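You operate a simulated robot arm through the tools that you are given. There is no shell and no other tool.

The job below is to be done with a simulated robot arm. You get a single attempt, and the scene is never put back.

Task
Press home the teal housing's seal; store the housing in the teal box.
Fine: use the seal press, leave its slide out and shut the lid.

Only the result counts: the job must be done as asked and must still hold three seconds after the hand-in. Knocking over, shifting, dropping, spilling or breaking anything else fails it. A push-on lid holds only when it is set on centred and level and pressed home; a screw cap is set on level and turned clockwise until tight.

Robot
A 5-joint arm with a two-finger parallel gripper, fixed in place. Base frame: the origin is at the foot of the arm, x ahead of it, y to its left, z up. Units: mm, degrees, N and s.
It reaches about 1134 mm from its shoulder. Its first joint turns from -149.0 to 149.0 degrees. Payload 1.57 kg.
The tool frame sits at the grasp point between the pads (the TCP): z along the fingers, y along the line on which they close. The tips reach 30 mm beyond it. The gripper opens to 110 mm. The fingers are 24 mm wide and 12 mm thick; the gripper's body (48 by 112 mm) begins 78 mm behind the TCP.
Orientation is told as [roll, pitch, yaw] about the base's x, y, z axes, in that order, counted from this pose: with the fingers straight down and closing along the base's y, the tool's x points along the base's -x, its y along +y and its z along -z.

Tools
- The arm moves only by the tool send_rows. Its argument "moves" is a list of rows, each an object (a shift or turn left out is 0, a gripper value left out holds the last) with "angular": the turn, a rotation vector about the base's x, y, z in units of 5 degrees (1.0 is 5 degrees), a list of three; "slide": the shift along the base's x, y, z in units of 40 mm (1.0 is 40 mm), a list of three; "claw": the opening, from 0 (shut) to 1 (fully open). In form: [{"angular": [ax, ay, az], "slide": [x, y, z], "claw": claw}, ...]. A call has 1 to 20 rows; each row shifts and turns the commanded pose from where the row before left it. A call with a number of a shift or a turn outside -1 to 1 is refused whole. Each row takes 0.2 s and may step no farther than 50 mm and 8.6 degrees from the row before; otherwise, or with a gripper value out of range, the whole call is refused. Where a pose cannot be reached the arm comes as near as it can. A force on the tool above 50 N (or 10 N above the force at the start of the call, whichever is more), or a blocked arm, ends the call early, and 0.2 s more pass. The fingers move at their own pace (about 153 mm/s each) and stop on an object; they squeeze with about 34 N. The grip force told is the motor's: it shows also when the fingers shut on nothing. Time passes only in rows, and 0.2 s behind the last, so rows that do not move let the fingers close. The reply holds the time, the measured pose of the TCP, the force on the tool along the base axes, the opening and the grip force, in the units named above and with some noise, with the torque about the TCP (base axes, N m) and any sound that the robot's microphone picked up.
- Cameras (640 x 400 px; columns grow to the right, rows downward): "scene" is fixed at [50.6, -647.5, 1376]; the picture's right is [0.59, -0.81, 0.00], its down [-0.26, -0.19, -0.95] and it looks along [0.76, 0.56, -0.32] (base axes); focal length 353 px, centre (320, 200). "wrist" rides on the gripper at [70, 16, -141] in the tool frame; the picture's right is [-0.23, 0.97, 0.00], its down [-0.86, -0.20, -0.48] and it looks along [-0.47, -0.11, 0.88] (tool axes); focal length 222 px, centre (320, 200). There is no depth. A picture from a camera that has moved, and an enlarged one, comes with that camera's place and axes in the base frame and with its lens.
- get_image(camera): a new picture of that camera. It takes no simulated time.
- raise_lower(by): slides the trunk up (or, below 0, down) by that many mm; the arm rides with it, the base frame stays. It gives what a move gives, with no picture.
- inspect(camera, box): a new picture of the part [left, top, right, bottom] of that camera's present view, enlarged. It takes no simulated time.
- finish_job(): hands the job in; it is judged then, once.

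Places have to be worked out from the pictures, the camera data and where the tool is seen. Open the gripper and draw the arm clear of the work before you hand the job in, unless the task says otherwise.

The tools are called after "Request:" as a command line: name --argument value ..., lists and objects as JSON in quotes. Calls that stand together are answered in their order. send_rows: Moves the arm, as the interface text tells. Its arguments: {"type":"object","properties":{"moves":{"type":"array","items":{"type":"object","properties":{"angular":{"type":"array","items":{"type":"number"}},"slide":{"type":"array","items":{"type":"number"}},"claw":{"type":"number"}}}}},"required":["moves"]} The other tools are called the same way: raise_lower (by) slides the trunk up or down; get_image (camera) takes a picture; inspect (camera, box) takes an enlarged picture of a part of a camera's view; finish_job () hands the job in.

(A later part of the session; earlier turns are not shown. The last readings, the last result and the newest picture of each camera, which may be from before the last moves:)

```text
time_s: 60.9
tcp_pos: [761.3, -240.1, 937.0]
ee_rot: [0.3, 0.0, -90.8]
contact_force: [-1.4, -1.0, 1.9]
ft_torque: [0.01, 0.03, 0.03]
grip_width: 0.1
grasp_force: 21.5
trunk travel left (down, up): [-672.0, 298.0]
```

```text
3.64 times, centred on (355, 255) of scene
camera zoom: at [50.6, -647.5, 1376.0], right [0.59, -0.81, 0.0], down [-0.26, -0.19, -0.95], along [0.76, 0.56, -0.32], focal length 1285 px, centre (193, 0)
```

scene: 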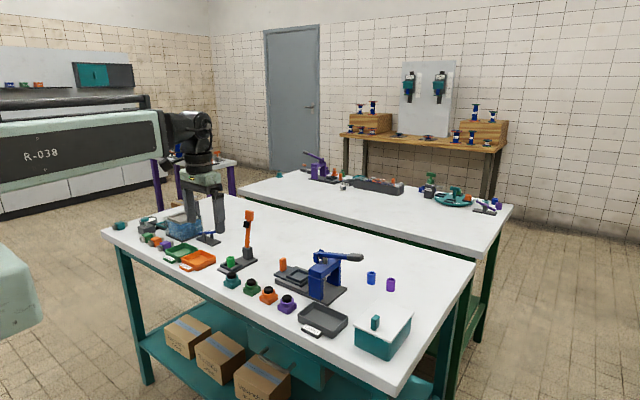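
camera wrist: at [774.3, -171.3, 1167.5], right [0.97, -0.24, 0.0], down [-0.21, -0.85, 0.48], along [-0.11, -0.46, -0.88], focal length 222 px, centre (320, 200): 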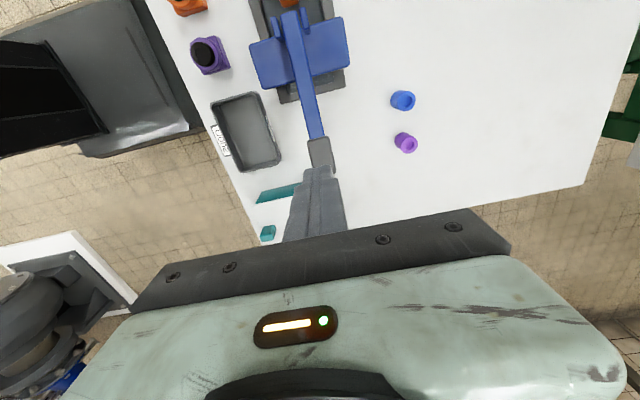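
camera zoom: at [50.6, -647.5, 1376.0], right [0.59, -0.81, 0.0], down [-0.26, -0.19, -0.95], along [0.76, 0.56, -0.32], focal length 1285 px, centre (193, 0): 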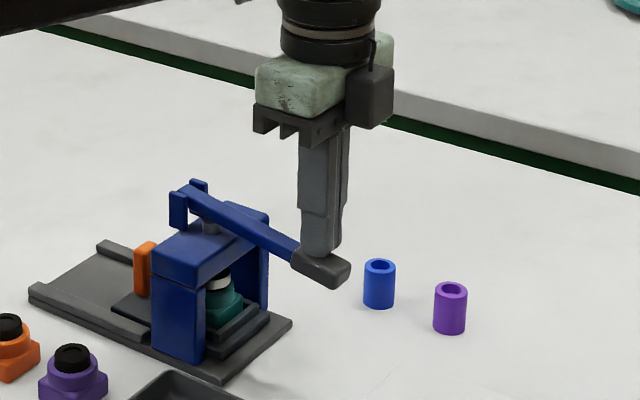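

The lever follows the tool up, so it is spring-returned. I'll raise on slowly until it reaches its rest position.

Request:
raise_lower --by 25

Request:
raise_lower --by 25

Request:
inspect --camera "scene" --box '[290, 200, 420, 310]'

Request:
inspect --camera "scene" --box '[325, 265, 361, 300]'

```text
time_s: 61.6
tcp_pos: [761.5, -240.5, 963.5]
ee_rot: [0.2, 0.1, -90.9]
contact_force: [0.3, 1.4, 1.1]
ft_torque: [0.01, 0.03, 0.0]
grip_width: 0.0
grasp_force: 21.8
trunk travel left (down, up): [-697.0, 273.0]
```

```text
time_s: 62.3
tcp_pos: [761.6, -240.0, 987.1]
ee_rot: [0.1, 0.0, -90.7]
contact_force: [0.5, 0.3, -1.2]
ft_torque: [0.03, -0.01, -0.02]
grip_width: 0.1
grasp_force: 21.7
trunk travel left (down, up): [-722.0, 248.0]
```

```text
3.64 times, centred on (355, 255) of scene
camera zoom: at [50.6, -647.5, 1376.0], right [0.59, -0.81, 0.0], down [-0.26, -0.19, -0.95], along [0.76, 0.56, -0.32], focal length 1285 px, centre (193, 0)
```

zoom: 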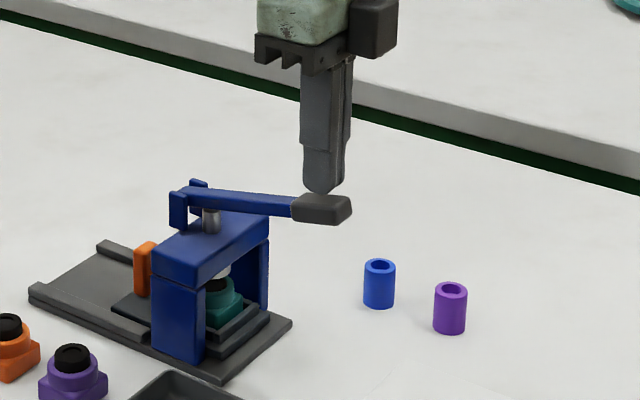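

```text
11.43 times, centred on (343, 282) of scene
camera zoom: at [50.6, -647.5, 1376.0], right [0.59, -0.81, 0.0], down [-0.26, -0.19, -0.95], along [0.76, 0.56, -0.32], focal length 4038 px, centre (57, -743)
```

zoom: 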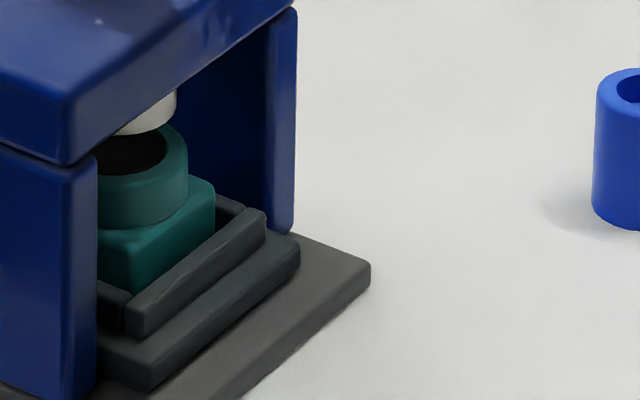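

The lever is back up, and the seal now sits flush inside the teal collar. Next I'll raise, go back over to the slide knob (now near y≈-80) and open the fingers to pull the slide out.

Request:
raise_lower --by 40

Request:
send_rows --moves '[{"slide": [0, 0.85, 0], "claw": 0.2}, {"slide": [0, 0.85, 0], "claw": 0.5}, {"slide": [0, 0.85, 0], "claw": 0.5}, {"slide": [0, 0.85, 0], "claw": 0.5}, {"slide": [0, 0.85, 0], "claw": 0.5}, {"claw": 0.5}]'

Request:
get_image --camera "wrist"

Request:
inspect --camera "wrist" --box '[250, 90, 410, 220]'

```text
time_s: 63.1
tcp_pos: [762.9, -241.4, 1028.1]
ee_rot: [0.2, 0.0, -90.8]
contact_force: [-0.6, -0.1, -0.8]
ft_torque: [0.01, -0.02, -0.01]
grip_width: 0.1
grasp_force: 21.1
trunk travel left (down, up): [-762.0, 208.0]
```

```text
time_s: 64.5
tcp_pos: [760.7, -71.6, 1028.3]
ee_rot: [0.1, 0.1, -90.8]
contact_force: [1.0, -0.2, 0.0]
ft_torque: [-0.04, -0.02, 0.02]
grip_width: 54.8
grasp_force: 0.1
trunk travel left (down, up): [-762.0, 208.0]
```

```text
taken
camera wrist: at [776.4, -2.1, 1170.4], right [0.97, -0.24, 0.0], down [-0.21, -0.85, 0.48], along [-0.11, -0.47, -0.88], focal length 222 px, centre (320, 200)
```

wrist: 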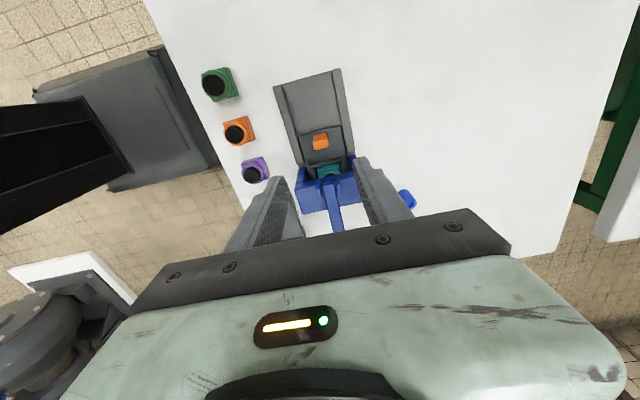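

```text
3.08 times, centred on (330, 155) of wrist
camera zoom: at [776.4, -2.1, 1170.4], right [0.97, -0.24, 0.0], down [-0.21, -0.85, 0.48], along [-0.11, -0.47, -0.88], focal length 684 px, centre (289, 338)
```

zoom: 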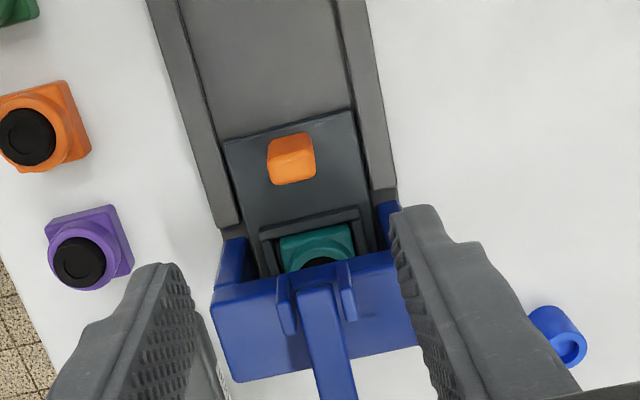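

The knob is near (758.5, -81) and the TCP is at about (759.4, -72). I'll align to y≈-77 and descend in stages.

Request:
send_rows --moves '[{"slide": [-0.02, -0.12, 0]}, {}]'

Request:
raise_lower --by -125

Request:
inspect --camera "wrist" --box '[250, 90, 410, 220]'

Request:
inspect --camera "scene" --box '[270, 210, 390, 300]'

```text
time_s: 65.1
tcp_pos: [760.2, -75.5, 1028.4]
ee_rot: [0.2, 0.1, -90.9]
contact_force: [0.3, -0.1, 0.4]
ft_torque: [-0.02, 0.0, 0.01]
grip_width: 55.2
grasp_force: 0.0
trunk travel left (down, up): [-762.0, 208.0]
```

```text
time_s: 66.6
tcp_pos: [761.4, -75.7, 904.3]
ee_rot: [0.1, 0.0, -90.7]
contact_force: [-0.8, -0.5, -0.1]
ft_torque: [0.0, -0.01, 0.01]
grip_width: 55.2
grasp_force: 0.1
trunk travel left (down, up): [-637.0, 333.0]
```

```text
3.08 times, centred on (330, 155) of wrist
camera zoom: at [776.6, -6.5, 1045.5], right [0.97, -0.24, 0.0], down [-0.21, -0.85, 0.48], along [-0.11, -0.47, -0.88], focal length 684 px, centre (289, 338)
```

zoom: 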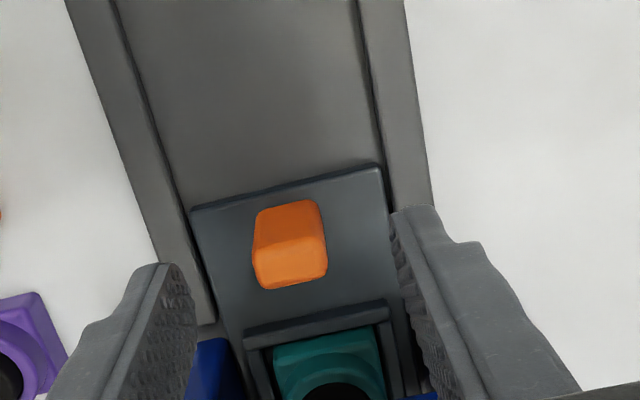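

```text
4.44 times, centred on (330, 255) of scene
camera zoom: at [50.6, -647.5, 1376.0], right [0.59, -0.81, 0.0], down [-0.26, -0.19, -0.95], along [0.76, 0.56, -0.32], focal length 1570 px, centre (276, -44)
```

zoom: 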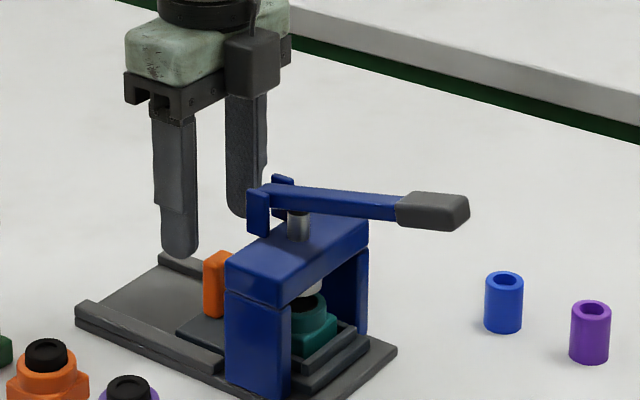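

Fingers are symmetric about the knob. I'll lower to grip height and close on it.

Request:
raise_lower --by -34

Request:
send_rows --moves '[{"claw": 0.35}, {"claw": 0.25}, {"claw": 0.15}, {"claw": 0.1}, {"claw": 0.1}]'

Request:
inspect --camera "scene" --box '[270, 210, 390, 300]'

Request:
inspect --camera "wrist" --box '[250, 90, 410, 220]'

```text
time_s: 67.4
tcp_pos: [761.2, -75.2, 869.5]
ee_rot: [0.2, 0.1, -90.8]
contact_force: [-0.1, 0.0, 0.5]
ft_torque: [0.01, -0.06, 0.01]
grip_width: 54.8
grasp_force: 0.1
trunk travel left (down, up): [-603.0, 367.0]
```

```text
time_s: 68.6
tcp_pos: [761.0, -75.4, 869.4]
ee_rot: [0.1, 0.0, -90.8]
contact_force: [-12.5, 0.0, -9.2]
ft_torque: [0.04, 0.76, 0.43]
grip_width: 21.6
grasp_force: 34.5
trunk travel left (down, up): [-603.0, 367.0]
```

```text
4.44 times, centred on (330, 255) of scene
camera zoom: at [50.6, -647.5, 1376.0], right [0.59, -0.81, 0.0], down [-0.26, -0.19, -0.95], along [0.76, 0.56, -0.32], focal length 1570 px, centre (276, -44)
```

zoom: 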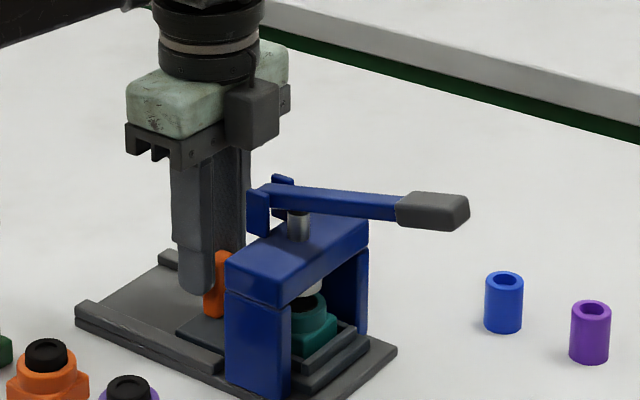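

```text
3.08 times, centred on (330, 155) of wrist
camera zoom: at [776.1, -6.5, 1011.4], right [0.97, -0.24, 0.0], down [-0.21, -0.85, 0.48], along [-0.11, -0.47, -0.88], focal length 684 px, centre (289, 338)
```

zoom: 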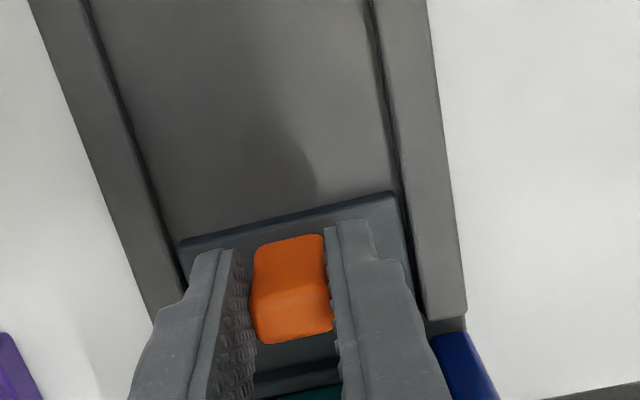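

Knob gripped at 21.6 mm, with a slight x preload. I'll shift -0.8 mm in x and pull the slide out along +y.

Request:
send_rows --moves '[{"slide": [-0.02, 0, 0]}, {"slide": [0.003, 0.2, 0]}, {"slide": [0.003, 0.25, 0]}, {"slide": [0.003, 0.25, 0]}, {"slide": [0.003, 0.25, 0]}]'

Request:
inspect --camera "scene" --box '[250, 210, 370, 300]'

```text
time_s: 69.8
tcp_pos: [759.8, -35.0, 870.8]
ee_rot: [0.1, -0.1, -90.7]
contact_force: [-10.1, -0.1, -6.7]
ft_torque: [-0.33, 0.67, 0.37]
grip_width: 22.0
grasp_force: 34.1
trunk travel left (down, up): [-603.0, 367.0]
```

```text
4.44 times, centred on (310, 255) of scene
camera zoom: at [50.6, -647.5, 1376.0], right [0.59, -0.81, 0.0], down [-0.26, -0.19, -0.95], along [0.76, 0.56, -0.32], focal length 1570 px, centre (364, -44)
```

zoom: 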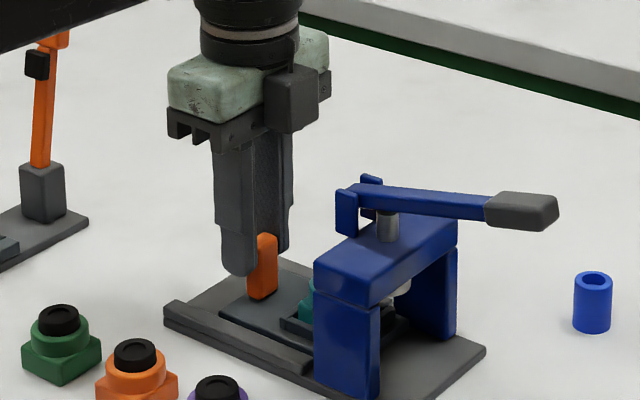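

The slide is coming out. I'll relieve the x preload a bit more and pull on.

Request:
send_rows --moves '[{"slide": [-0.02, 0.2, 0]}, {"slide": [-0.01, 0.25, 0]}, {"slide": [0.003, 0.25, 0]}, {"slide": [0.003, 0.2, 0]}]'

Request:
inspect --camera "scene" --box '[250, 210, 370, 300]'

```text
time_s: 70.8
tcp_pos: [760.1, -0.8, 868.9]
ee_rot: [0.2, -0.1, -90.8]
contact_force: [1.0, 0.0, 0.4]
ft_torque: [-0.15, 0.43, 0.34]
grip_width: 21.5
grasp_force: 34.7
trunk travel left (down, up): [-603.0, 367.0]
```

```text
4.44 times, centred on (310, 255) of scene
camera zoom: at [50.6, -647.5, 1376.0], right [0.59, -0.81, 0.0], down [-0.26, -0.19, -0.95], along [0.76, 0.56, -0.32], focal length 1570 px, centre (364, -44)
```

zoom: 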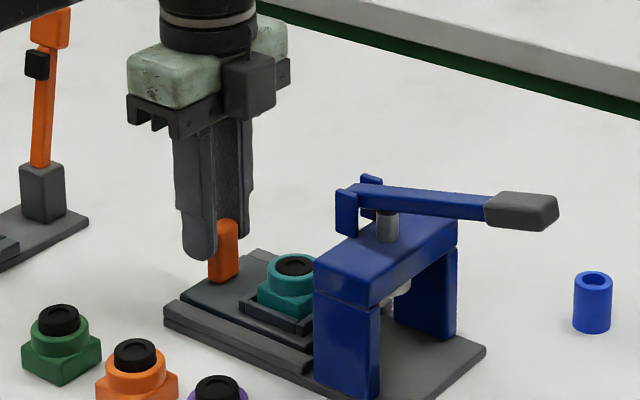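

The seal is visibly flush now. I'll pull the remaining distance in small steps until the outer stop.

Request:
send_rows --moves '[{"slide": [0, 0.12, 0]}, {"slide": [0, 0.12, 0]}, {}]'

Request:
send_rows --moves '[{"slide": [0, 0.06, 0]}, {"slide": [0, 0.06, 0]}, {}]'

Request:
inspect --camera "scene" --box '[250, 210, 370, 300]'

```text
time_s: 71.6
tcp_pos: [760.7, 8.8, 869.1]
ee_rot: [0.4, 0.1, -90.8]
contact_force: [12.7, 0.0, 10.6]
ft_torque: [-0.09, 0.16, 0.46]
grip_width: 21.6
grasp_force: 34.7
trunk travel left (down, up): [-603.0, 367.0]
```

```text
time_s: 72.4
tcp_pos: [759.8, 11.6, 869.5]
ee_rot: [0.3, 0.0, -90.8]
contact_force: [19.8, -0.7, 16.7]
ft_torque: [-0.15, -0.03, 0.43]
grip_width: 21.9
grasp_force: 35.2
trunk travel left (down, up): [-603.0, 367.0]
```

```text
4.44 times, centred on (310, 255) of scene
camera zoom: at [50.6, -647.5, 1376.0], right [0.59, -0.81, 0.0], down [-0.26, -0.19, -0.95], along [0.76, 0.56, -0.32], focal length 1570 px, centre (364, -44)
```

zoom: 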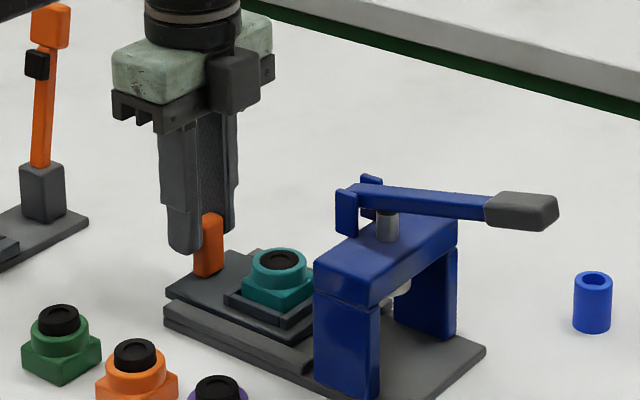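

An x preload has built up the other way, and comparing with the start picture there are about 6 mm left to pull. I'll correct x and continue.

Request:
send_rows --moves '[{"slide": [0.03, 0, 0]}, {"slide": [0.01, 0.05, 0]}, {"slide": [0, 0.05, 0]}, {}]'

Request:
inspect --camera "scene" --box '[250, 220, 370, 305]'

```text
time_s: 73.4
tcp_pos: [760.4, 15.3, 869.4]
ee_rot: [0.1, 0.0, -90.8]
contact_force: [-6.5, -0.6, -3.1]
ft_torque: [-0.1, 0.64, 0.34]
grip_width: 21.5
grasp_force: 34.6
trunk travel left (down, up): [-603.0, 367.0]
```

```text
4.71 times, centred on (310, 262) of scene
camera zoom: at [50.6, -647.5, 1376.0], right [0.59, -0.81, 0.0], down [-0.26, -0.19, -0.95], along [0.76, 0.56, -0.32], focal length 1663 px, centre (367, -94)
```

zoom: 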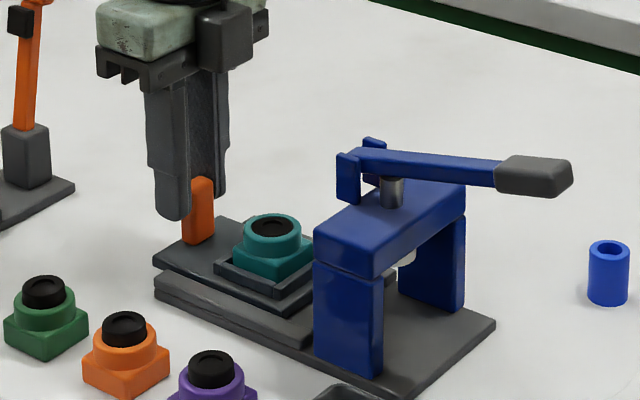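

About 4 mm from the start position. I'll take a few more 2 mm steps, watching the y force for the stop.

Request:
send_rows --moves '[{"slide": [0, 0.05, 0]}, {"slide": [0, 0.025, 0]}, {}]'

Request:
send_rows --moves '[{"slide": [0, 0.04, 0]}, {}]'

Request:
inspect --camera "scene" --box '[250, 220, 370, 305]'

```text
time_s: 74.2
tcp_pos: [760.2, 20.0, 869.8]
ee_rot: [0.1, 0.0, -90.8]
contact_force: [-19.1, -2.2, -14.4]
ft_torque: [0.12, 0.89, 0.33]
grip_width: 21.5
grasp_force: 34.6
trunk travel left (down, up): [-603.0, 367.0]
```

```text
time_s: 74.8
tcp_pos: [759.9, 18.5, 870.0]
ee_rot: [-0.2, -0.1, -90.9]
contact_force: [-29.6, -9.7, -25.7]
ft_torque: [0.12, 0.36, 0.19]
grip_width: 21.7
grasp_force: 34.6
trunk travel left (down, up): [-603.0, 367.0]
```

```text
4.71 times, centred on (310, 262) of scene
camera zoom: at [50.6, -647.5, 1376.0], right [0.59, -0.81, 0.0], down [-0.26, -0.19, -0.95], along [0.76, 0.56, -0.32], focal length 1663 px, centre (367, -94)
```

zoom: 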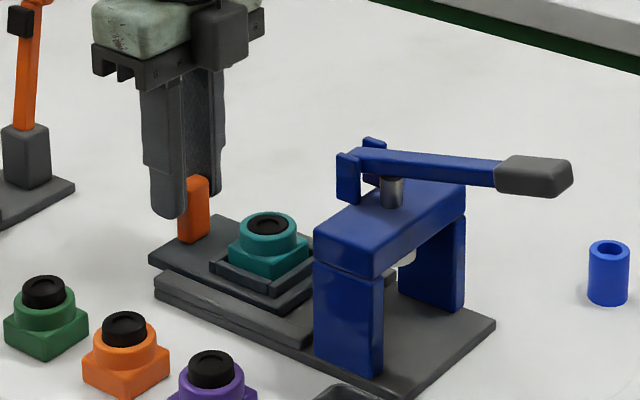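

The slide is back at its starting "out" position, and the y reaction shows the stop. I'll open the fingers to release the knob.

Request:
send_rows --moves '[{"claw": 0.3}, {"claw": 0.45}, {"claw": 0.5}, {}]'

Request:
raise_lower --by 45

Request:
get_image --camera "wrist"

Request:
inspect --camera "scene" --box '[250, 220, 370, 305]'

```text
time_s: 75.8
tcp_pos: [763.0, 20.7, 869.9]
ee_rot: [0.2, 0.0, -90.8]
contact_force: [0.4, -0.4, -0.2]
ft_torque: [-0.02, -0.02, 0.02]
grip_width: 55.0
grasp_force: 0.1
trunk travel left (down, up): [-603.0, 367.0]
```

```text
time_s: 76.7
tcp_pos: [763.0, 21.2, 914.4]
ee_rot: [0.1, 0.0, -90.8]
contact_force: [-0.3, 0.7, 1.0]
ft_torque: [-0.01, -0.02, 0.02]
grip_width: 55.3
grasp_force: 0.1
trunk travel left (down, up): [-648.0, 322.0]
```

```text
taken
camera wrist: at [777.9, 90.0, 1056.4], right [0.97, -0.24, 0.0], down [-0.21, -0.85, 0.48], along [-0.11, -0.47, -0.88], focal length 222 px, centre (320, 200)
```

wrist: 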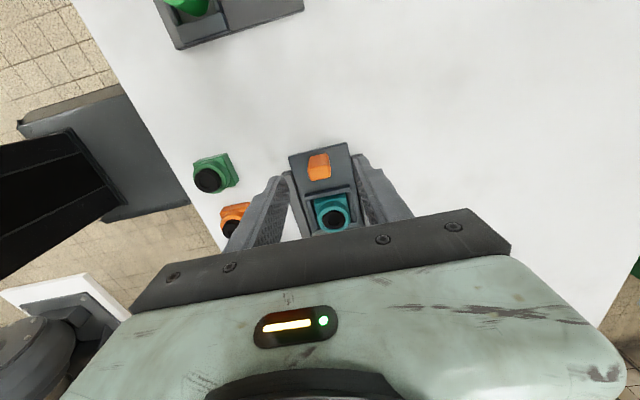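

```text
4.71 times, centred on (310, 262) of scene
camera zoom: at [50.6, -647.5, 1376.0], right [0.59, -0.81, 0.0], down [-0.26, -0.19, -0.95], along [0.76, 0.56, -0.32], focal length 1663 px, centre (367, -94)
```

zoom: 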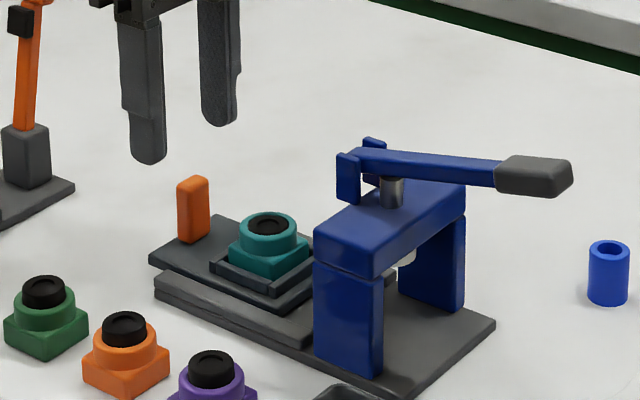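

The slide is out just as at the start, with the pressed housing in the nest. Now I'll go to the box: raise, spin back to yaw 0 so the fingers close along y, and move over the lid knob.

Request:
raise_lower --by 110

Request:
send_rows --moves '[{"slide": [-0.17, -0.5, 0], "angular": [0, 0, 1]}, {"slide": [-0.17, -0.5, 0], "angular": [0, 0, 1]}, {"slide": [-0.17, -0.5, 0], "angular": [0, 0, 1]}, {"slide": [-0.17, -0.5, 0], "angular": [0, 0, 1]}, {"slide": [-0.17, -0.5, 0], "angular": [0, 0, 1]}, {"slide": [-0.17, -0.5, 0], "angular": [0, 0, 1]}, {"slide": [-0.17, -0.5, 0], "angular": [0, 0, 1]}, {"slide": [-0.17, -0.5, 0], "angular": [0, 0, 1]}, {"slide": [-0.17, -0.5, 0], "angular": [0, 0, 1]}, {"slide": [-0.17, -0.5, 0], "angular": [0, 0, 1]}, {"slide": [-0.17, -0.5, 0], "angular": [0, 0, 1]}, {"slide": [-0.17, -0.5, 0], "angular": [0, 0, 1]}, {"slide": [-0.17, -0.5, 0], "angular": [0, 0, 1]}, {"slide": [-0.17, -0.5, 0], "angular": [0, 0, 1]}, {"slide": [-0.17, -0.5, 0], "angular": [0, 0, 1]}, {"slide": [-0.17, -0.5, 0], "angular": [0, 0, 1]}, {"slide": [-0.17, -0.5, 0], "angular": [0, 0, 1]}, {"slide": [-0.17, -0.5, 0], "angular": [0, 0, 1]}]'

Request:
get_image --camera "wrist"

Request:
inspect --camera "wrist" --box '[230, 90, 410, 220]'

```text
time_s: 78.1
tcp_pos: [761.8, 20.7, 1023.9]
ee_rot: [0.2, 0.0, -90.8]
contact_force: [0.8, 0.4, 0.8]
ft_torque: [0.02, 0.0, 0.01]
grip_width: 54.7
grasp_force: 0.0
trunk travel left (down, up): [-758.0, 212.0]
```

```text
time_s: 81.9
tcp_pos: [640.8, -339.1, 1024.3]
ee_rot: [0.2, 0.0, -0.6]
contact_force: [-0.1, -0.2, 0.3]
ft_torque: [0.01, 0.01, 0.02]
grip_width: 54.9
grasp_force: 0.1
trunk travel left (down, up): [-758.0, 212.0]
```

```text
taken
camera wrist: at [569.9, -323.9, 1166.5], right [0.24, 0.97, 0.0], down [0.85, -0.21, 0.48], along [0.47, -0.11, -0.88], focal length 222 px, centre (320, 200)
```

wrist: 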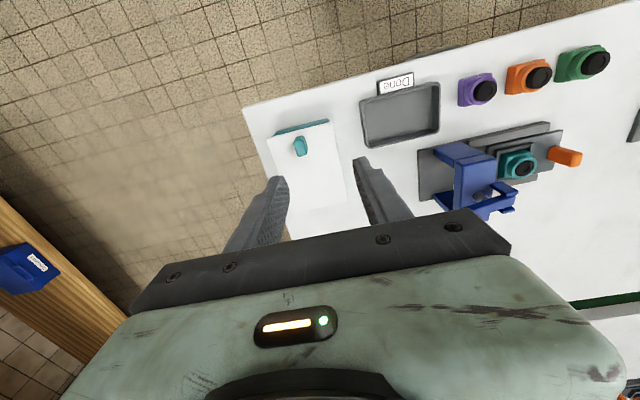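

```text
3.08 times, centred on (320, 155) of wrist
camera zoom: at [569.9, -323.9, 1166.5], right [0.24, 0.97, 0.0], down [0.85, -0.21, 0.48], along [0.47, -0.11, -0.88], focal length 684 px, centre (320, 338)
```

zoom: 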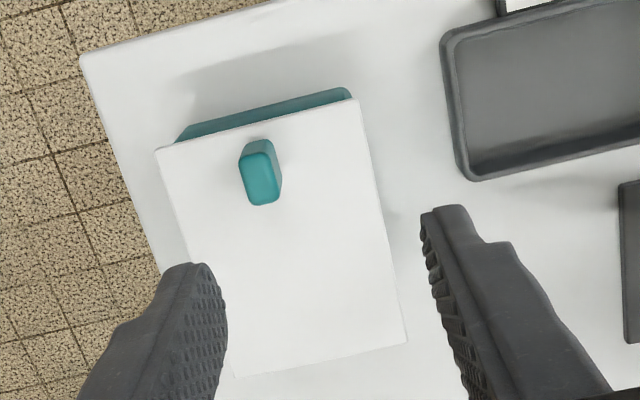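

The lid top is at z≈855, spanning x 623–747 and y -413 to -320. Its knob is near (640, -365), about 15 mm wide in y, with its top at about z 886. I'll align over the knob and descend.

Request:
send_rows --moves '[{"slide": [0.01, -0.31, 0], "angular": [0, 0, 0.12]}, {"slide": [0, -0.31, 0]}, {}]'

Request:
raise_lower --by -95

Request:
inspect --camera "wrist" --box '[230, 90, 410, 220]'

Request:
inspect --camera "scene" --box '[330, 260, 440, 360]'

```text
time_s: 82.7
tcp_pos: [639.8, -363.1, 1023.7]
ee_rot: [0.2, 0.0, -0.2]
contact_force: [-0.4, 0.3, 1.0]
ft_torque: [-0.02, -0.05, 0.0]
grip_width: 55.3
grasp_force: 0.0
trunk travel left (down, up): [-758.0, 212.0]
```

```text
time_s: 84.0
tcp_pos: [641.1, -364.5, 929.1]
ee_rot: [0.2, 0.0, -0.2]
contact_force: [0.9, -0.4, -0.1]
ft_torque: [-0.04, -0.02, 0.0]
grip_width: 54.9
grasp_force: 0.1
trunk travel left (down, up): [-663.0, 307.0]
```

```text
3.08 times, centred on (320, 155) of wrist
camera zoom: at [569.6, -348.5, 1071.5], right [0.23, 0.97, 0.0], down [0.85, -0.2, 0.48], along [0.47, -0.11, -0.88], focal length 684 px, centre (320, 338)
```

zoom: 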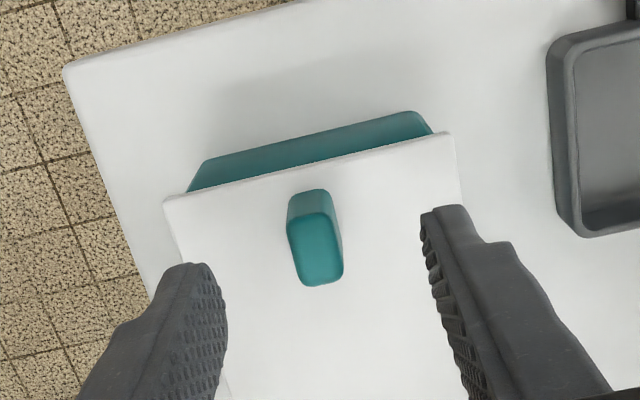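

```text
4.00 times, centred on (385, 310) of scene
camera zoom: at [50.6, -647.5, 1376.0], right [0.59, -0.81, 0.0], down [-0.26, -0.19, -0.95], along [0.76, 0.56, -0.32], focal length 1413 px, centre (60, -240)
```

zoom: 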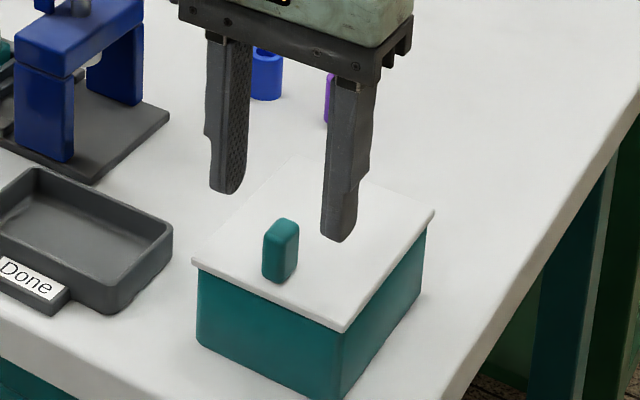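

Well aligned, with about 1.3 mm of y correction needed. I'll correct it, lower so the tips are about 6 mm above the lid, and close on the knob.

Request:
send_rows --moves '[{"slide": [0, -0.03, 0]}, {}]'

Request:
raise_lower --by -36

Request:
inspect --camera "scene" --box '[330, 280, 430, 360]'

Request:
inspect --camera "wrist" --box '[230, 90, 410, 220]'

```text
time_s: 84.6
tcp_pos: [640.0, -364.9, 928.7]
ee_rot: [0.2, 0.1, -0.2]
contact_force: [0.4, -0.2, 0.9]
ft_torque: [0.0, -0.03, 0.02]
grip_width: 54.9
grasp_force: 0.1
trunk travel left (down, up): [-663.0, 307.0]
```

```text
time_s: 85.4
tcp_pos: [640.3, -364.2, 893.6]
ee_rot: [0.2, 0.0, -0.1]
contact_force: [0.6, -0.7, -0.9]
ft_torque: [0.01, 0.01, 0.0]
grip_width: 55.2
grasp_force: 0.1
trunk travel left (down, up): [-627.0, 343.0]
```

```text
5.00 times, centred on (380, 320) of scene
camera zoom: at [50.6, -647.5, 1376.0], right [0.59, -0.81, 0.0], down [-0.26, -0.19, -0.95], along [0.76, 0.56, -0.32], focal length 1767 px, centre (20, -400)
```

zoom: 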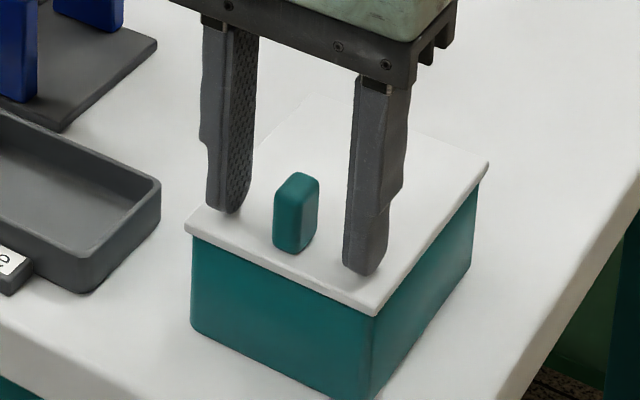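

```text
3.08 times, centred on (320, 155) of wrist
camera zoom: at [569.4, -349.6, 1035.5], right [0.23, 0.97, 0.0], down [0.85, -0.2, 0.48], along [0.47, -0.11, -0.88], focal length 684 px, centre (320, 338)
```

zoom: 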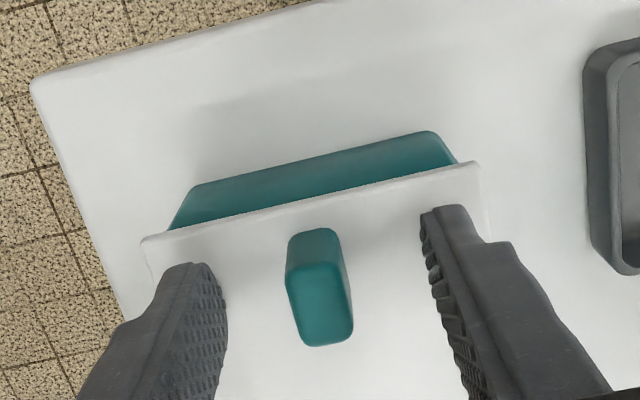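

The fingers straddle the knob just above the lid. Closing on it now.

Request:
send_rows --moves '[{"claw": 0.35}, {"claw": 0.25}, {"claw": 0.15}, {"claw": 0.08}, {"claw": 0.08}]'

Request:
inspect --camera "scene" --box '[330, 280, 430, 360]'

```text
time_s: 86.6
tcp_pos: [639.9, -364.7, 893.1]
ee_rot: [0.1, 0.0, -0.2]
contact_force: [-0.2, -1.3, 0.3]
ft_torque: [-0.24, 0.02, 0.15]
grip_width: 13.6
grasp_force: 30.1
trunk travel left (down, up): [-627.0, 343.0]
```

```text
5.00 times, centred on (380, 320) of scene
camera zoom: at [50.6, -647.5, 1376.0], right [0.59, -0.81, 0.0], down [-0.26, -0.19, -0.95], along [0.76, 0.56, -0.32], focal length 1767 px, centre (20, -400)
```

zoom: 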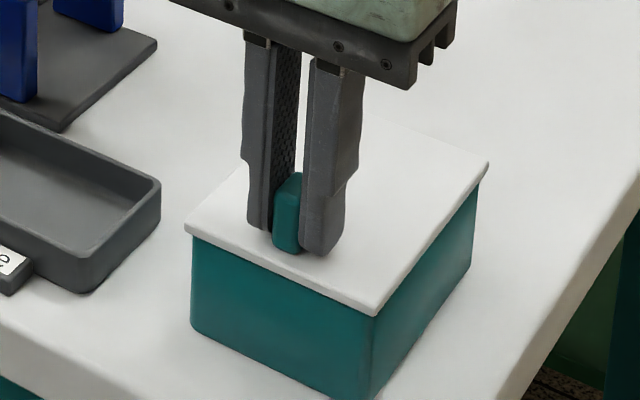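

Knob gripped at 13.6 mm. I'll lift 6 mm and see how the lid responds.

Request:
raise_lower --by 6

Request:
inspect --camera "scene" --box '[330, 280, 430, 360]'

```text
time_s: 87.2
tcp_pos: [641.7, -365.2, 897.4]
ee_rot: [0.3, 0.2, -0.2]
contact_force: [0.8, 2.6, -21.9]
ft_torque: [-0.11, -0.06, 0.06]
grip_width: 13.6
grasp_force: 30.0
trunk travel left (down, up): [-633.0, 337.0]
```

```text
5.00 times, centred on (380, 320) of scene
camera zoom: at [50.6, -647.5, 1376.0], right [0.59, -0.81, 0.0], down [-0.26, -0.19, -0.95], along [0.76, 0.56, -0.32], focal length 1767 px, centre (20, -400)
```

zoom: 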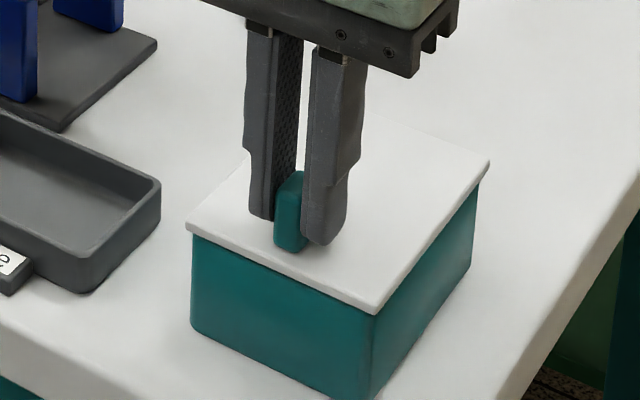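

The tool felt a 22 N pull but the fingers seem to have slipped up the knob. I'll zoom in to see whether the lid lifted at all.

Request:
inspect --camera "scene" --box '[362, 308, 416, 345]'

Request:
inspect --camera "wrist" --box '[230, 90, 410, 220]'

```text
10.81 times, centred on (389, 326) of scene
camera zoom: at [50.6, -647.5, 1376.0], right [0.59, -0.81, 0.0], down [-0.26, -0.19, -0.95], along [0.76, 0.56, -0.32], focal length 3820 px, centre (-426, -1168)
```

zoom: 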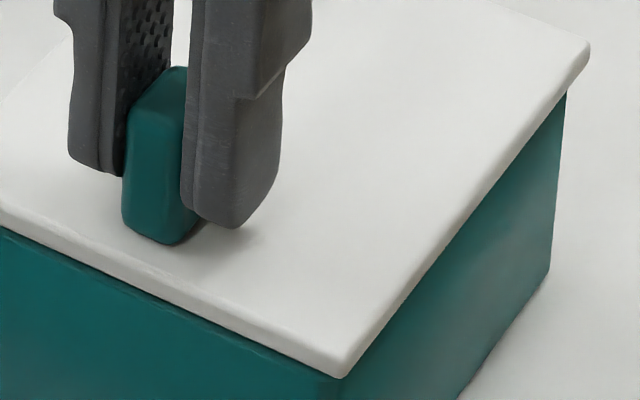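

```text
3.08 times, centred on (320, 155) of wrist
camera zoom: at [570.8, -349.9, 1040.4], right [0.23, 0.97, 0.0], down [0.85, -0.2, 0.48], along [0.46, -0.11, -0.88], focal length 684 px, centre (320, 338)
```

zoom: 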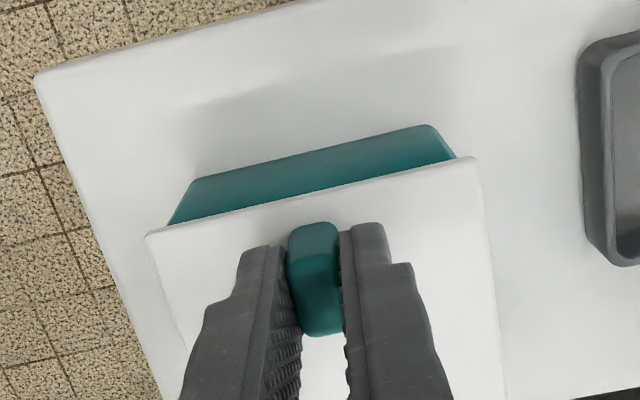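

The lid did not lift; the fingers slipped at about 22 N, so it isn't a loose lid. I'll re-grip lower on the knob, then test gently whether the lid slides horizontally instead.

Request:
raise_lower --by -5

Request:
send_rows --moves '[{"claw": 0.2}, {"claw": 0.3}, {}]'

Request:
raise_lower --by -3

Request:
raise_lower --by -2

Request:
inspect --camera "scene" --box '[362, 308, 416, 345]'

```text
time_s: 87.7
tcp_pos: [640.1, -365.6, 895.5]
ee_rot: [0.1, -0.2, -0.2]
contact_force: [5.7, -4.6, 27.4]
ft_torque: [-0.23, -0.13, 0.13]
grip_width: 13.5
grasp_force: 30.4
trunk travel left (down, up): [-628.0, 342.0]
```

```text
time_s: 88.5
tcp_pos: [640.0, -365.7, 893.8]
ee_rot: [0.1, 0.0, -0.3]
contact_force: [0.4, 0.4, -0.3]
ft_torque: [0.0, 0.05, 0.03]
grip_width: 32.9
grasp_force: 0.0
trunk travel left (down, up): [-628.0, 342.0]
```

```text
time_s: 89.0
tcp_pos: [639.7, -366.0, 890.5]
ee_rot: [0.3, 0.0, -0.2]
contact_force: [-0.1, 0.4, -0.4]
ft_torque: [0.01, -0.02, 0.03]
grip_width: 32.9
grasp_force: 0.0
trunk travel left (down, up): [-625.0, 345.0]
```

```text
time_s: 89.5
tcp_pos: [639.9, -364.3, 889.4]
ee_rot: [0.2, -0.1, -0.2]
contact_force: [2.8, -1.3, 11.4]
ft_torque: [-0.22, -0.01, -0.02]
grip_width: 33.5
grasp_force: 0.3
trunk travel left (down, up): [-623.0, 347.0]
```

```text
10.81 times, centred on (389, 326) of scene
camera zoom: at [50.6, -647.5, 1376.0], right [0.59, -0.81, 0.0], down [-0.26, -0.19, -0.95], along [0.76, 0.56, -0.32], focal length 3820 px, centre (-426, -1168)
```

zoom: 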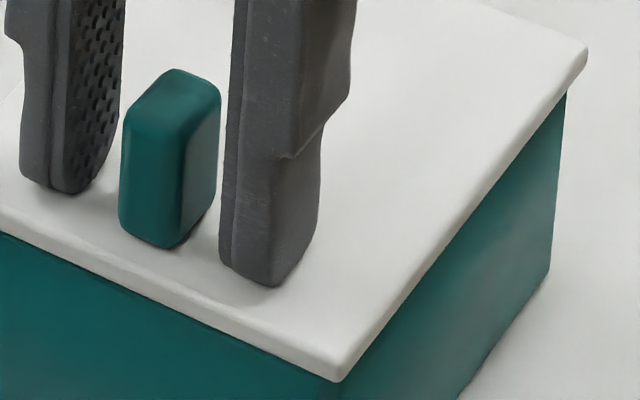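

The tips touched the lid at tip z≈859, so that is the lid top. Comparing pictures, its front edge had risen about 1 mm under the 22 N pull. I'll re-grip with full overlap and pull in 1 mm steps.

Request:
raise_lower --by 2

Request:
send_rows --moves '[{"claw": 0.2}, {"claw": 0.1}, {"claw": 0.0}, {"claw": 0.0}, {"claw": 0.0}]'

Request:
raise_lower --by 1

Request:
raise_lower --by 1

Request:
inspect --camera "scene" --box '[362, 308, 416, 345]'

```text
time_s: 90.1
tcp_pos: [640.1, -365.6, 890.7]
ee_rot: [0.2, 0.0, -0.2]
contact_force: [0.0, 1.0, 0.6]
ft_torque: [-0.01, -0.01, 0.0]
grip_width: 33.0
grasp_force: 0.0
trunk travel left (down, up): [-625.0, 345.0]
```

```text
time_s: 91.3
tcp_pos: [639.3, -365.2, 892.1]
ee_rot: [0.2, 0.0, -0.1]
contact_force: [0.4, -1.0, 0.0]
ft_torque: [-0.25, 0.04, 0.1]
grip_width: 13.5
grasp_force: 30.0
trunk travel left (down, up): [-625.0, 345.0]
```

```text
time_s: 91.8
tcp_pos: [640.5, -366.1, 891.0]
ee_rot: [0.3, -0.1, -0.2]
contact_force: [0.2, 2.0, -16.1]
ft_torque: [-0.29, -0.54, 0.09]
grip_width: 13.6
grasp_force: 30.2
trunk travel left (down, up): [-626.0, 344.0]
```

```text
time_s: 92.3
tcp_pos: [641.1, -365.1, 892.2]
ee_rot: [0.3, 0.0, -0.2]
contact_force: [0.2, 5.0, -27.8]
ft_torque: [-0.2, 0.04, 0.08]
grip_width: 13.5
grasp_force: 30.2
trunk travel left (down, up): [-627.0, 343.0]
```

```text
10.81 times, centred on (389, 326) of scene
camera zoom: at [50.6, -647.5, 1376.0], right [0.59, -0.81, 0.0], down [-0.26, -0.19, -0.95], along [0.76, 0.56, -0.32], focal length 3820 px, centre (-426, -1168)
```

zoom: 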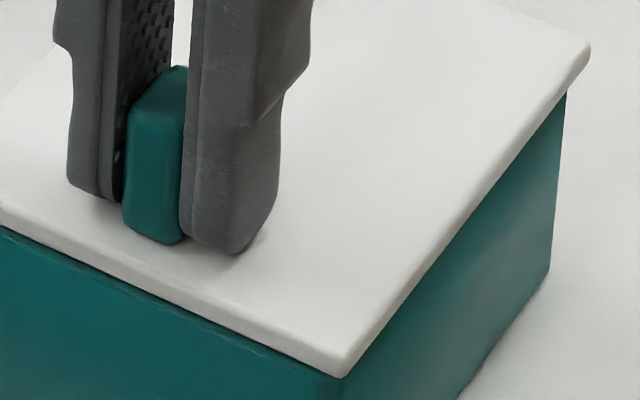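

The force has climbed to 28 N without slipping this time. I'll continue 1 mm at a time.

Request:
raise_lower --by 1

Request:
raise_lower --by 1

Request:
inspect --camera "scene" --box '[362, 308, 416, 345]'

```text
time_s: 92.8
tcp_pos: [640.5, -366.6, 893.4]
ee_rot: [0.3, 0.1, -0.2]
contact_force: [-0.8, 6.0, -25.9]
ft_torque: [-0.19, 0.08, 0.07]
grip_width: 13.3
grasp_force: 30.7
trunk travel left (down, up): [-628.0, 342.0]
```

```text
time_s: 93.3
tcp_pos: [642.9, -364.8, 893.6]
ee_rot: [0.2, 0.1, -0.2]
contact_force: [0.4, 6.7, -26.1]
ft_torque: [-0.14, 0.01, 0.1]
grip_width: 13.4
grasp_force: 29.4
trunk travel left (down, up): [-629.0, 341.0]
```

```text
10.81 times, centred on (389, 326) of scene
camera zoom: at [50.6, -647.5, 1376.0], right [0.59, -0.81, 0.0], down [-0.26, -0.19, -0.95], along [0.76, 0.56, -0.32], focal length 3820 px, centre (-426, -1168)
```

zoom: 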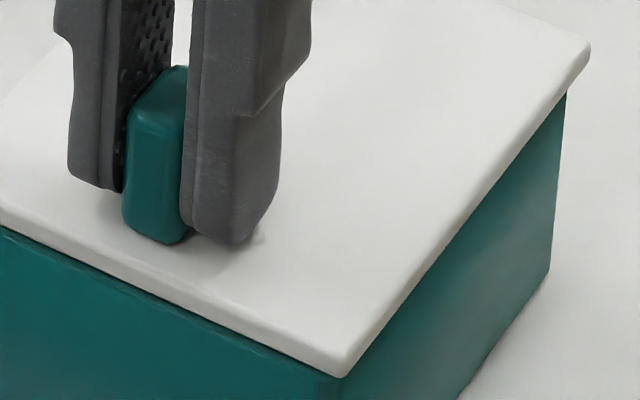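

Slip limit is about 26 N and the lid still hasn't lifted, so it may slide. I'll unload vertically and test a small horizontal pull toward -x, then +x.

Request:
raise_lower --by -2

Request:
send_rows --moves '[{"slide": [-0.04, 0, 0]}, {}]'

Request:
send_rows --moves '[{"slide": [0.08, 0, 0]}, {}]'

Request:
inspect --camera "scene" --box '[362, 308, 416, 345]'

```text
time_s: 93.8
tcp_pos: [639.6, -365.0, 895.1]
ee_rot: [0.3, 0.0, -0.2]
contact_force: [2.7, 0.4, 7.5]
ft_torque: [-0.13, 0.83, 0.09]
grip_width: 13.5
grasp_force: 30.3
trunk travel left (down, up): [-627.0, 343.0]
```

```text
time_s: 94.4
tcp_pos: [638.6, -365.3, 894.6]
ee_rot: [0.1, -0.3, -0.1]
contact_force: [14.9, -5.4, 23.4]
ft_torque: [-0.24, -0.3, 0.06]
grip_width: 13.8
grasp_force: 30.4
trunk travel left (down, up): [-627.0, 343.0]
```

```text
time_s: 95.0
tcp_pos: [640.4, -364.9, 895.1]
ee_rot: [0.3, 0.1, -0.2]
contact_force: [-1.2, -5.0, 12.0]
ft_torque: [-0.2, 0.5, 0.12]
grip_width: 13.7
grasp_force: 30.2
trunk travel left (down, up): [-627.0, 343.0]
```

```text
10.81 times, centred on (389, 326) of scene
camera zoom: at [50.6, -647.5, 1376.0], right [0.59, -0.81, 0.0], down [-0.26, -0.19, -0.95], along [0.76, 0.56, -0.32], focal length 3820 px, centre (-426, -1168)
```

zoom: 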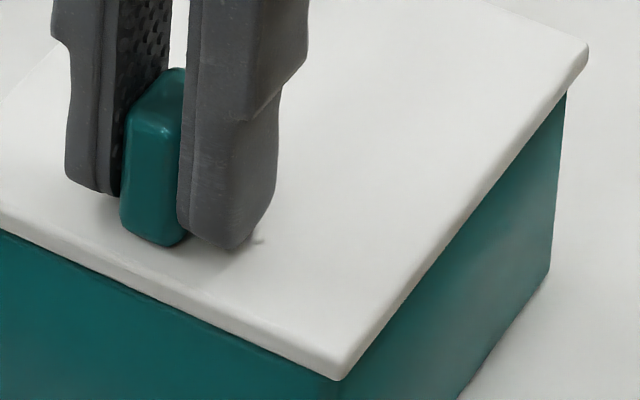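

Pulling toward -x gave 15 N of resistance; toward +x it was ambiguous. I'll test further +x in small steps, checking the picture for motion.

Request:
send_rows --moves '[{"slide": [0.05, 0, 0]}, {}]'

Request:
send_rows --moves '[{"slide": [0.05, 0, 0]}, {}]'

Request:
inspect --camera "scene" --box '[362, 308, 416, 345]'

```text
time_s: 95.6
tcp_pos: [642.2, -365.8, 894.2]
ee_rot: [0.3, -0.2, -0.2]
contact_force: [-0.2, -8.1, 12.2]
ft_torque: [-0.33, 0.84, 0.12]
grip_width: 13.6
grasp_force: 29.9
trunk travel left (down, up): [-627.0, 343.0]
```

```text
time_s: 96.2
tcp_pos: [645.3, -365.4, 892.8]
ee_rot: [0.2, -0.2, -0.2]
contact_force: [-1.3, -7.1, 10.0]
ft_torque: [-0.36, 0.23, 0.14]
grip_width: 13.5
grasp_force: 29.5
trunk travel left (down, up): [-627.0, 343.0]
```

```text
10.81 times, centred on (389, 326) of scene
camera zoom: at [50.6, -647.5, 1376.0], right [0.59, -0.81, 0.0], down [-0.26, -0.19, -0.95], along [0.76, 0.56, -0.32], focal length 3820 px, centre (-426, -1168)
```

zoom: 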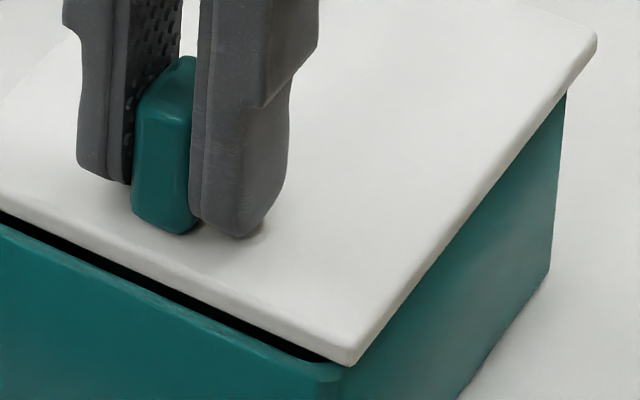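

It's a sliding lid: it moves freely toward +x and a gap has opened at the front. I'll relieve the vertical preload slightly and slide it further in +x.

Request:
raise_lower --by 0.7

Request:
send_rows --moves '[{"slide": [0.2, -0.01, 0]}, {"slide": [0.2, 0, 0]}, {"slide": [0.2, 0, 0]}, {"slide": [0.2, 0, 0]}, {}]'

Request:
inspect --camera "scene" --box '[330, 270, 450, 360]'

```text
time_s: 96.7
tcp_pos: [645.9, -365.6, 892.6]
ee_rot: [0.3, -0.1, -0.3]
contact_force: [0.5, -4.6, -1.2]
ft_torque: [-0.32, -0.68, 0.15]
grip_width: 13.4
grasp_force: 30.3
trunk travel left (down, up): [-627.0, 343.0]
```

```text
time_s: 97.9
tcp_pos: [677.9, -365.1, 894.3]
ee_rot: [0.3, 0.0, -0.1]
contact_force: [0.4, 17.1, -11.5]
ft_torque: [0.09, 0.03, 0.08]
grip_width: 13.6
grasp_force: 30.2
trunk travel left (down, up): [-627.0, 343.0]
```

```text
4.44 times, centred on (390, 315) of scene
camera zoom: at [50.6, -647.5, 1376.0], right [0.59, -0.81, 0.0], down [-0.26, -0.19, -0.95], along [0.76, 0.56, -0.32], focal length 1570 px, centre (9, -311)
```

zoom: 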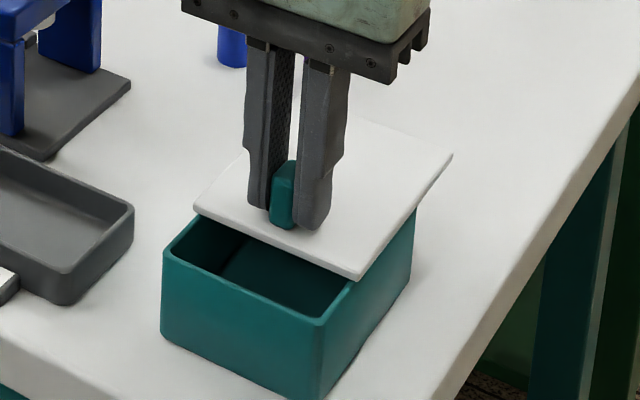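

Sliding works well. There's a +y side load of 17 N, so the lid's travel angles slightly toward +y. I'll correct for that and keep sliding.

Request:
send_rows --moves '[{"slide": [0.0, 0.025, 0]}, {"slide": [0.2, 0.006, 0]}, {"slide": [0.2, 0.006, 0]}, {"slide": [0.15, 0.005, 0]}, {}]'

Request:
inspect --camera "scene" --box '[330, 270, 450, 360]'

```text
time_s: 99.1
tcp_pos: [699.3, -365.5, 893.4]
ee_rot: [0.0, 0.0, -0.2]
contact_force: [0.6, -3.3, -3.4]
ft_torque: [-0.25, 0.55, 0.13]
grip_width: 13.5
grasp_force: 30.1
trunk travel left (down, up): [-627.0, 343.0]
```

```text
4.44 times, centred on (390, 315) of scene
camera zoom: at [50.6, -647.5, 1376.0], right [0.59, -0.81, 0.0], down [-0.26, -0.19, -0.95], along [0.76, 0.56, -0.32], focal length 1570 px, centre (9, -311)
```

zoom: 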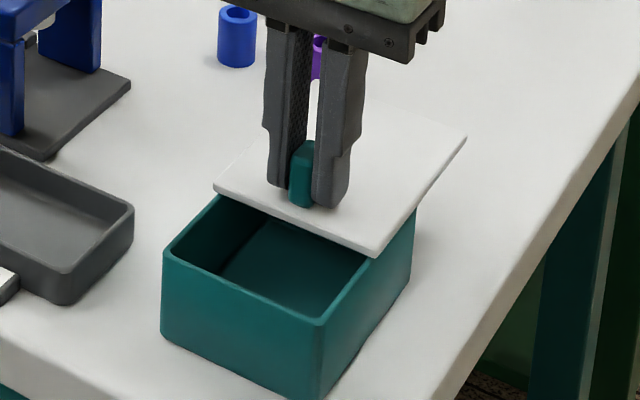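

Now opened about 59 mm. I'll continue gently, watching for an end stop.

Request:
send_rows --moves '[{"slide": [0.15, 0.003, 0]}, {"slide": [0.15, 0.003, 0]}, {"slide": [0.1, 0.003, 0]}, {}]'

Request:
send_rows --moves '[{"slide": [0.1, 0.003, 0]}, {"slide": [0.1, 0.003, 0]}, {}]'

Request:
inspect --camera "scene" --box '[330, 270, 450, 360]'

```text
time_s: 100.1
tcp_pos: [715.7, -364.4, 893.7]
ee_rot: [0.2, -0.1, -0.2]
contact_force: [0.0, -23.4, 5.0]
ft_torque: [-0.52, 0.17, 0.16]
grip_width: 13.6
grasp_force: 30.4
trunk travel left (down, up): [-627.0, 343.0]
```

```text
time_s: 100.9
tcp_pos: [723.9, -365.3, 893.9]
ee_rot: [0.1, 0.0, -0.2]
contact_force: [0.6, -27.2, 5.8]
ft_torque: [-0.58, -0.52, 0.12]
grip_width: 13.6
grasp_force: 30.6
trunk travel left (down, up): [-627.0, 343.0]
```

```text
4.44 times, centred on (390, 315) of scene
camera zoom: at [50.6, -647.5, 1376.0], right [0.59, -0.81, 0.0], down [-0.26, -0.19, -0.95], along [0.76, 0.56, -0.32], focal length 1570 px, centre (9, -311)
```

zoom: 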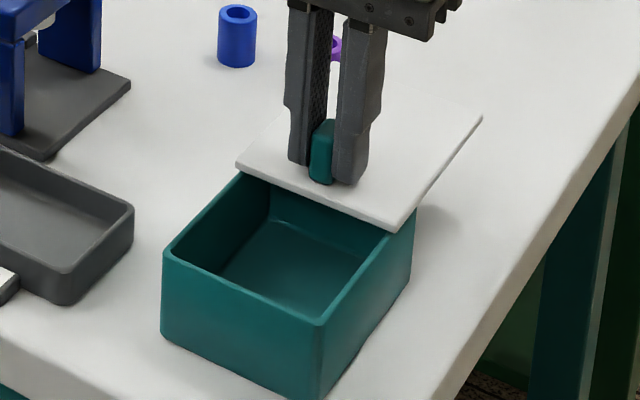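

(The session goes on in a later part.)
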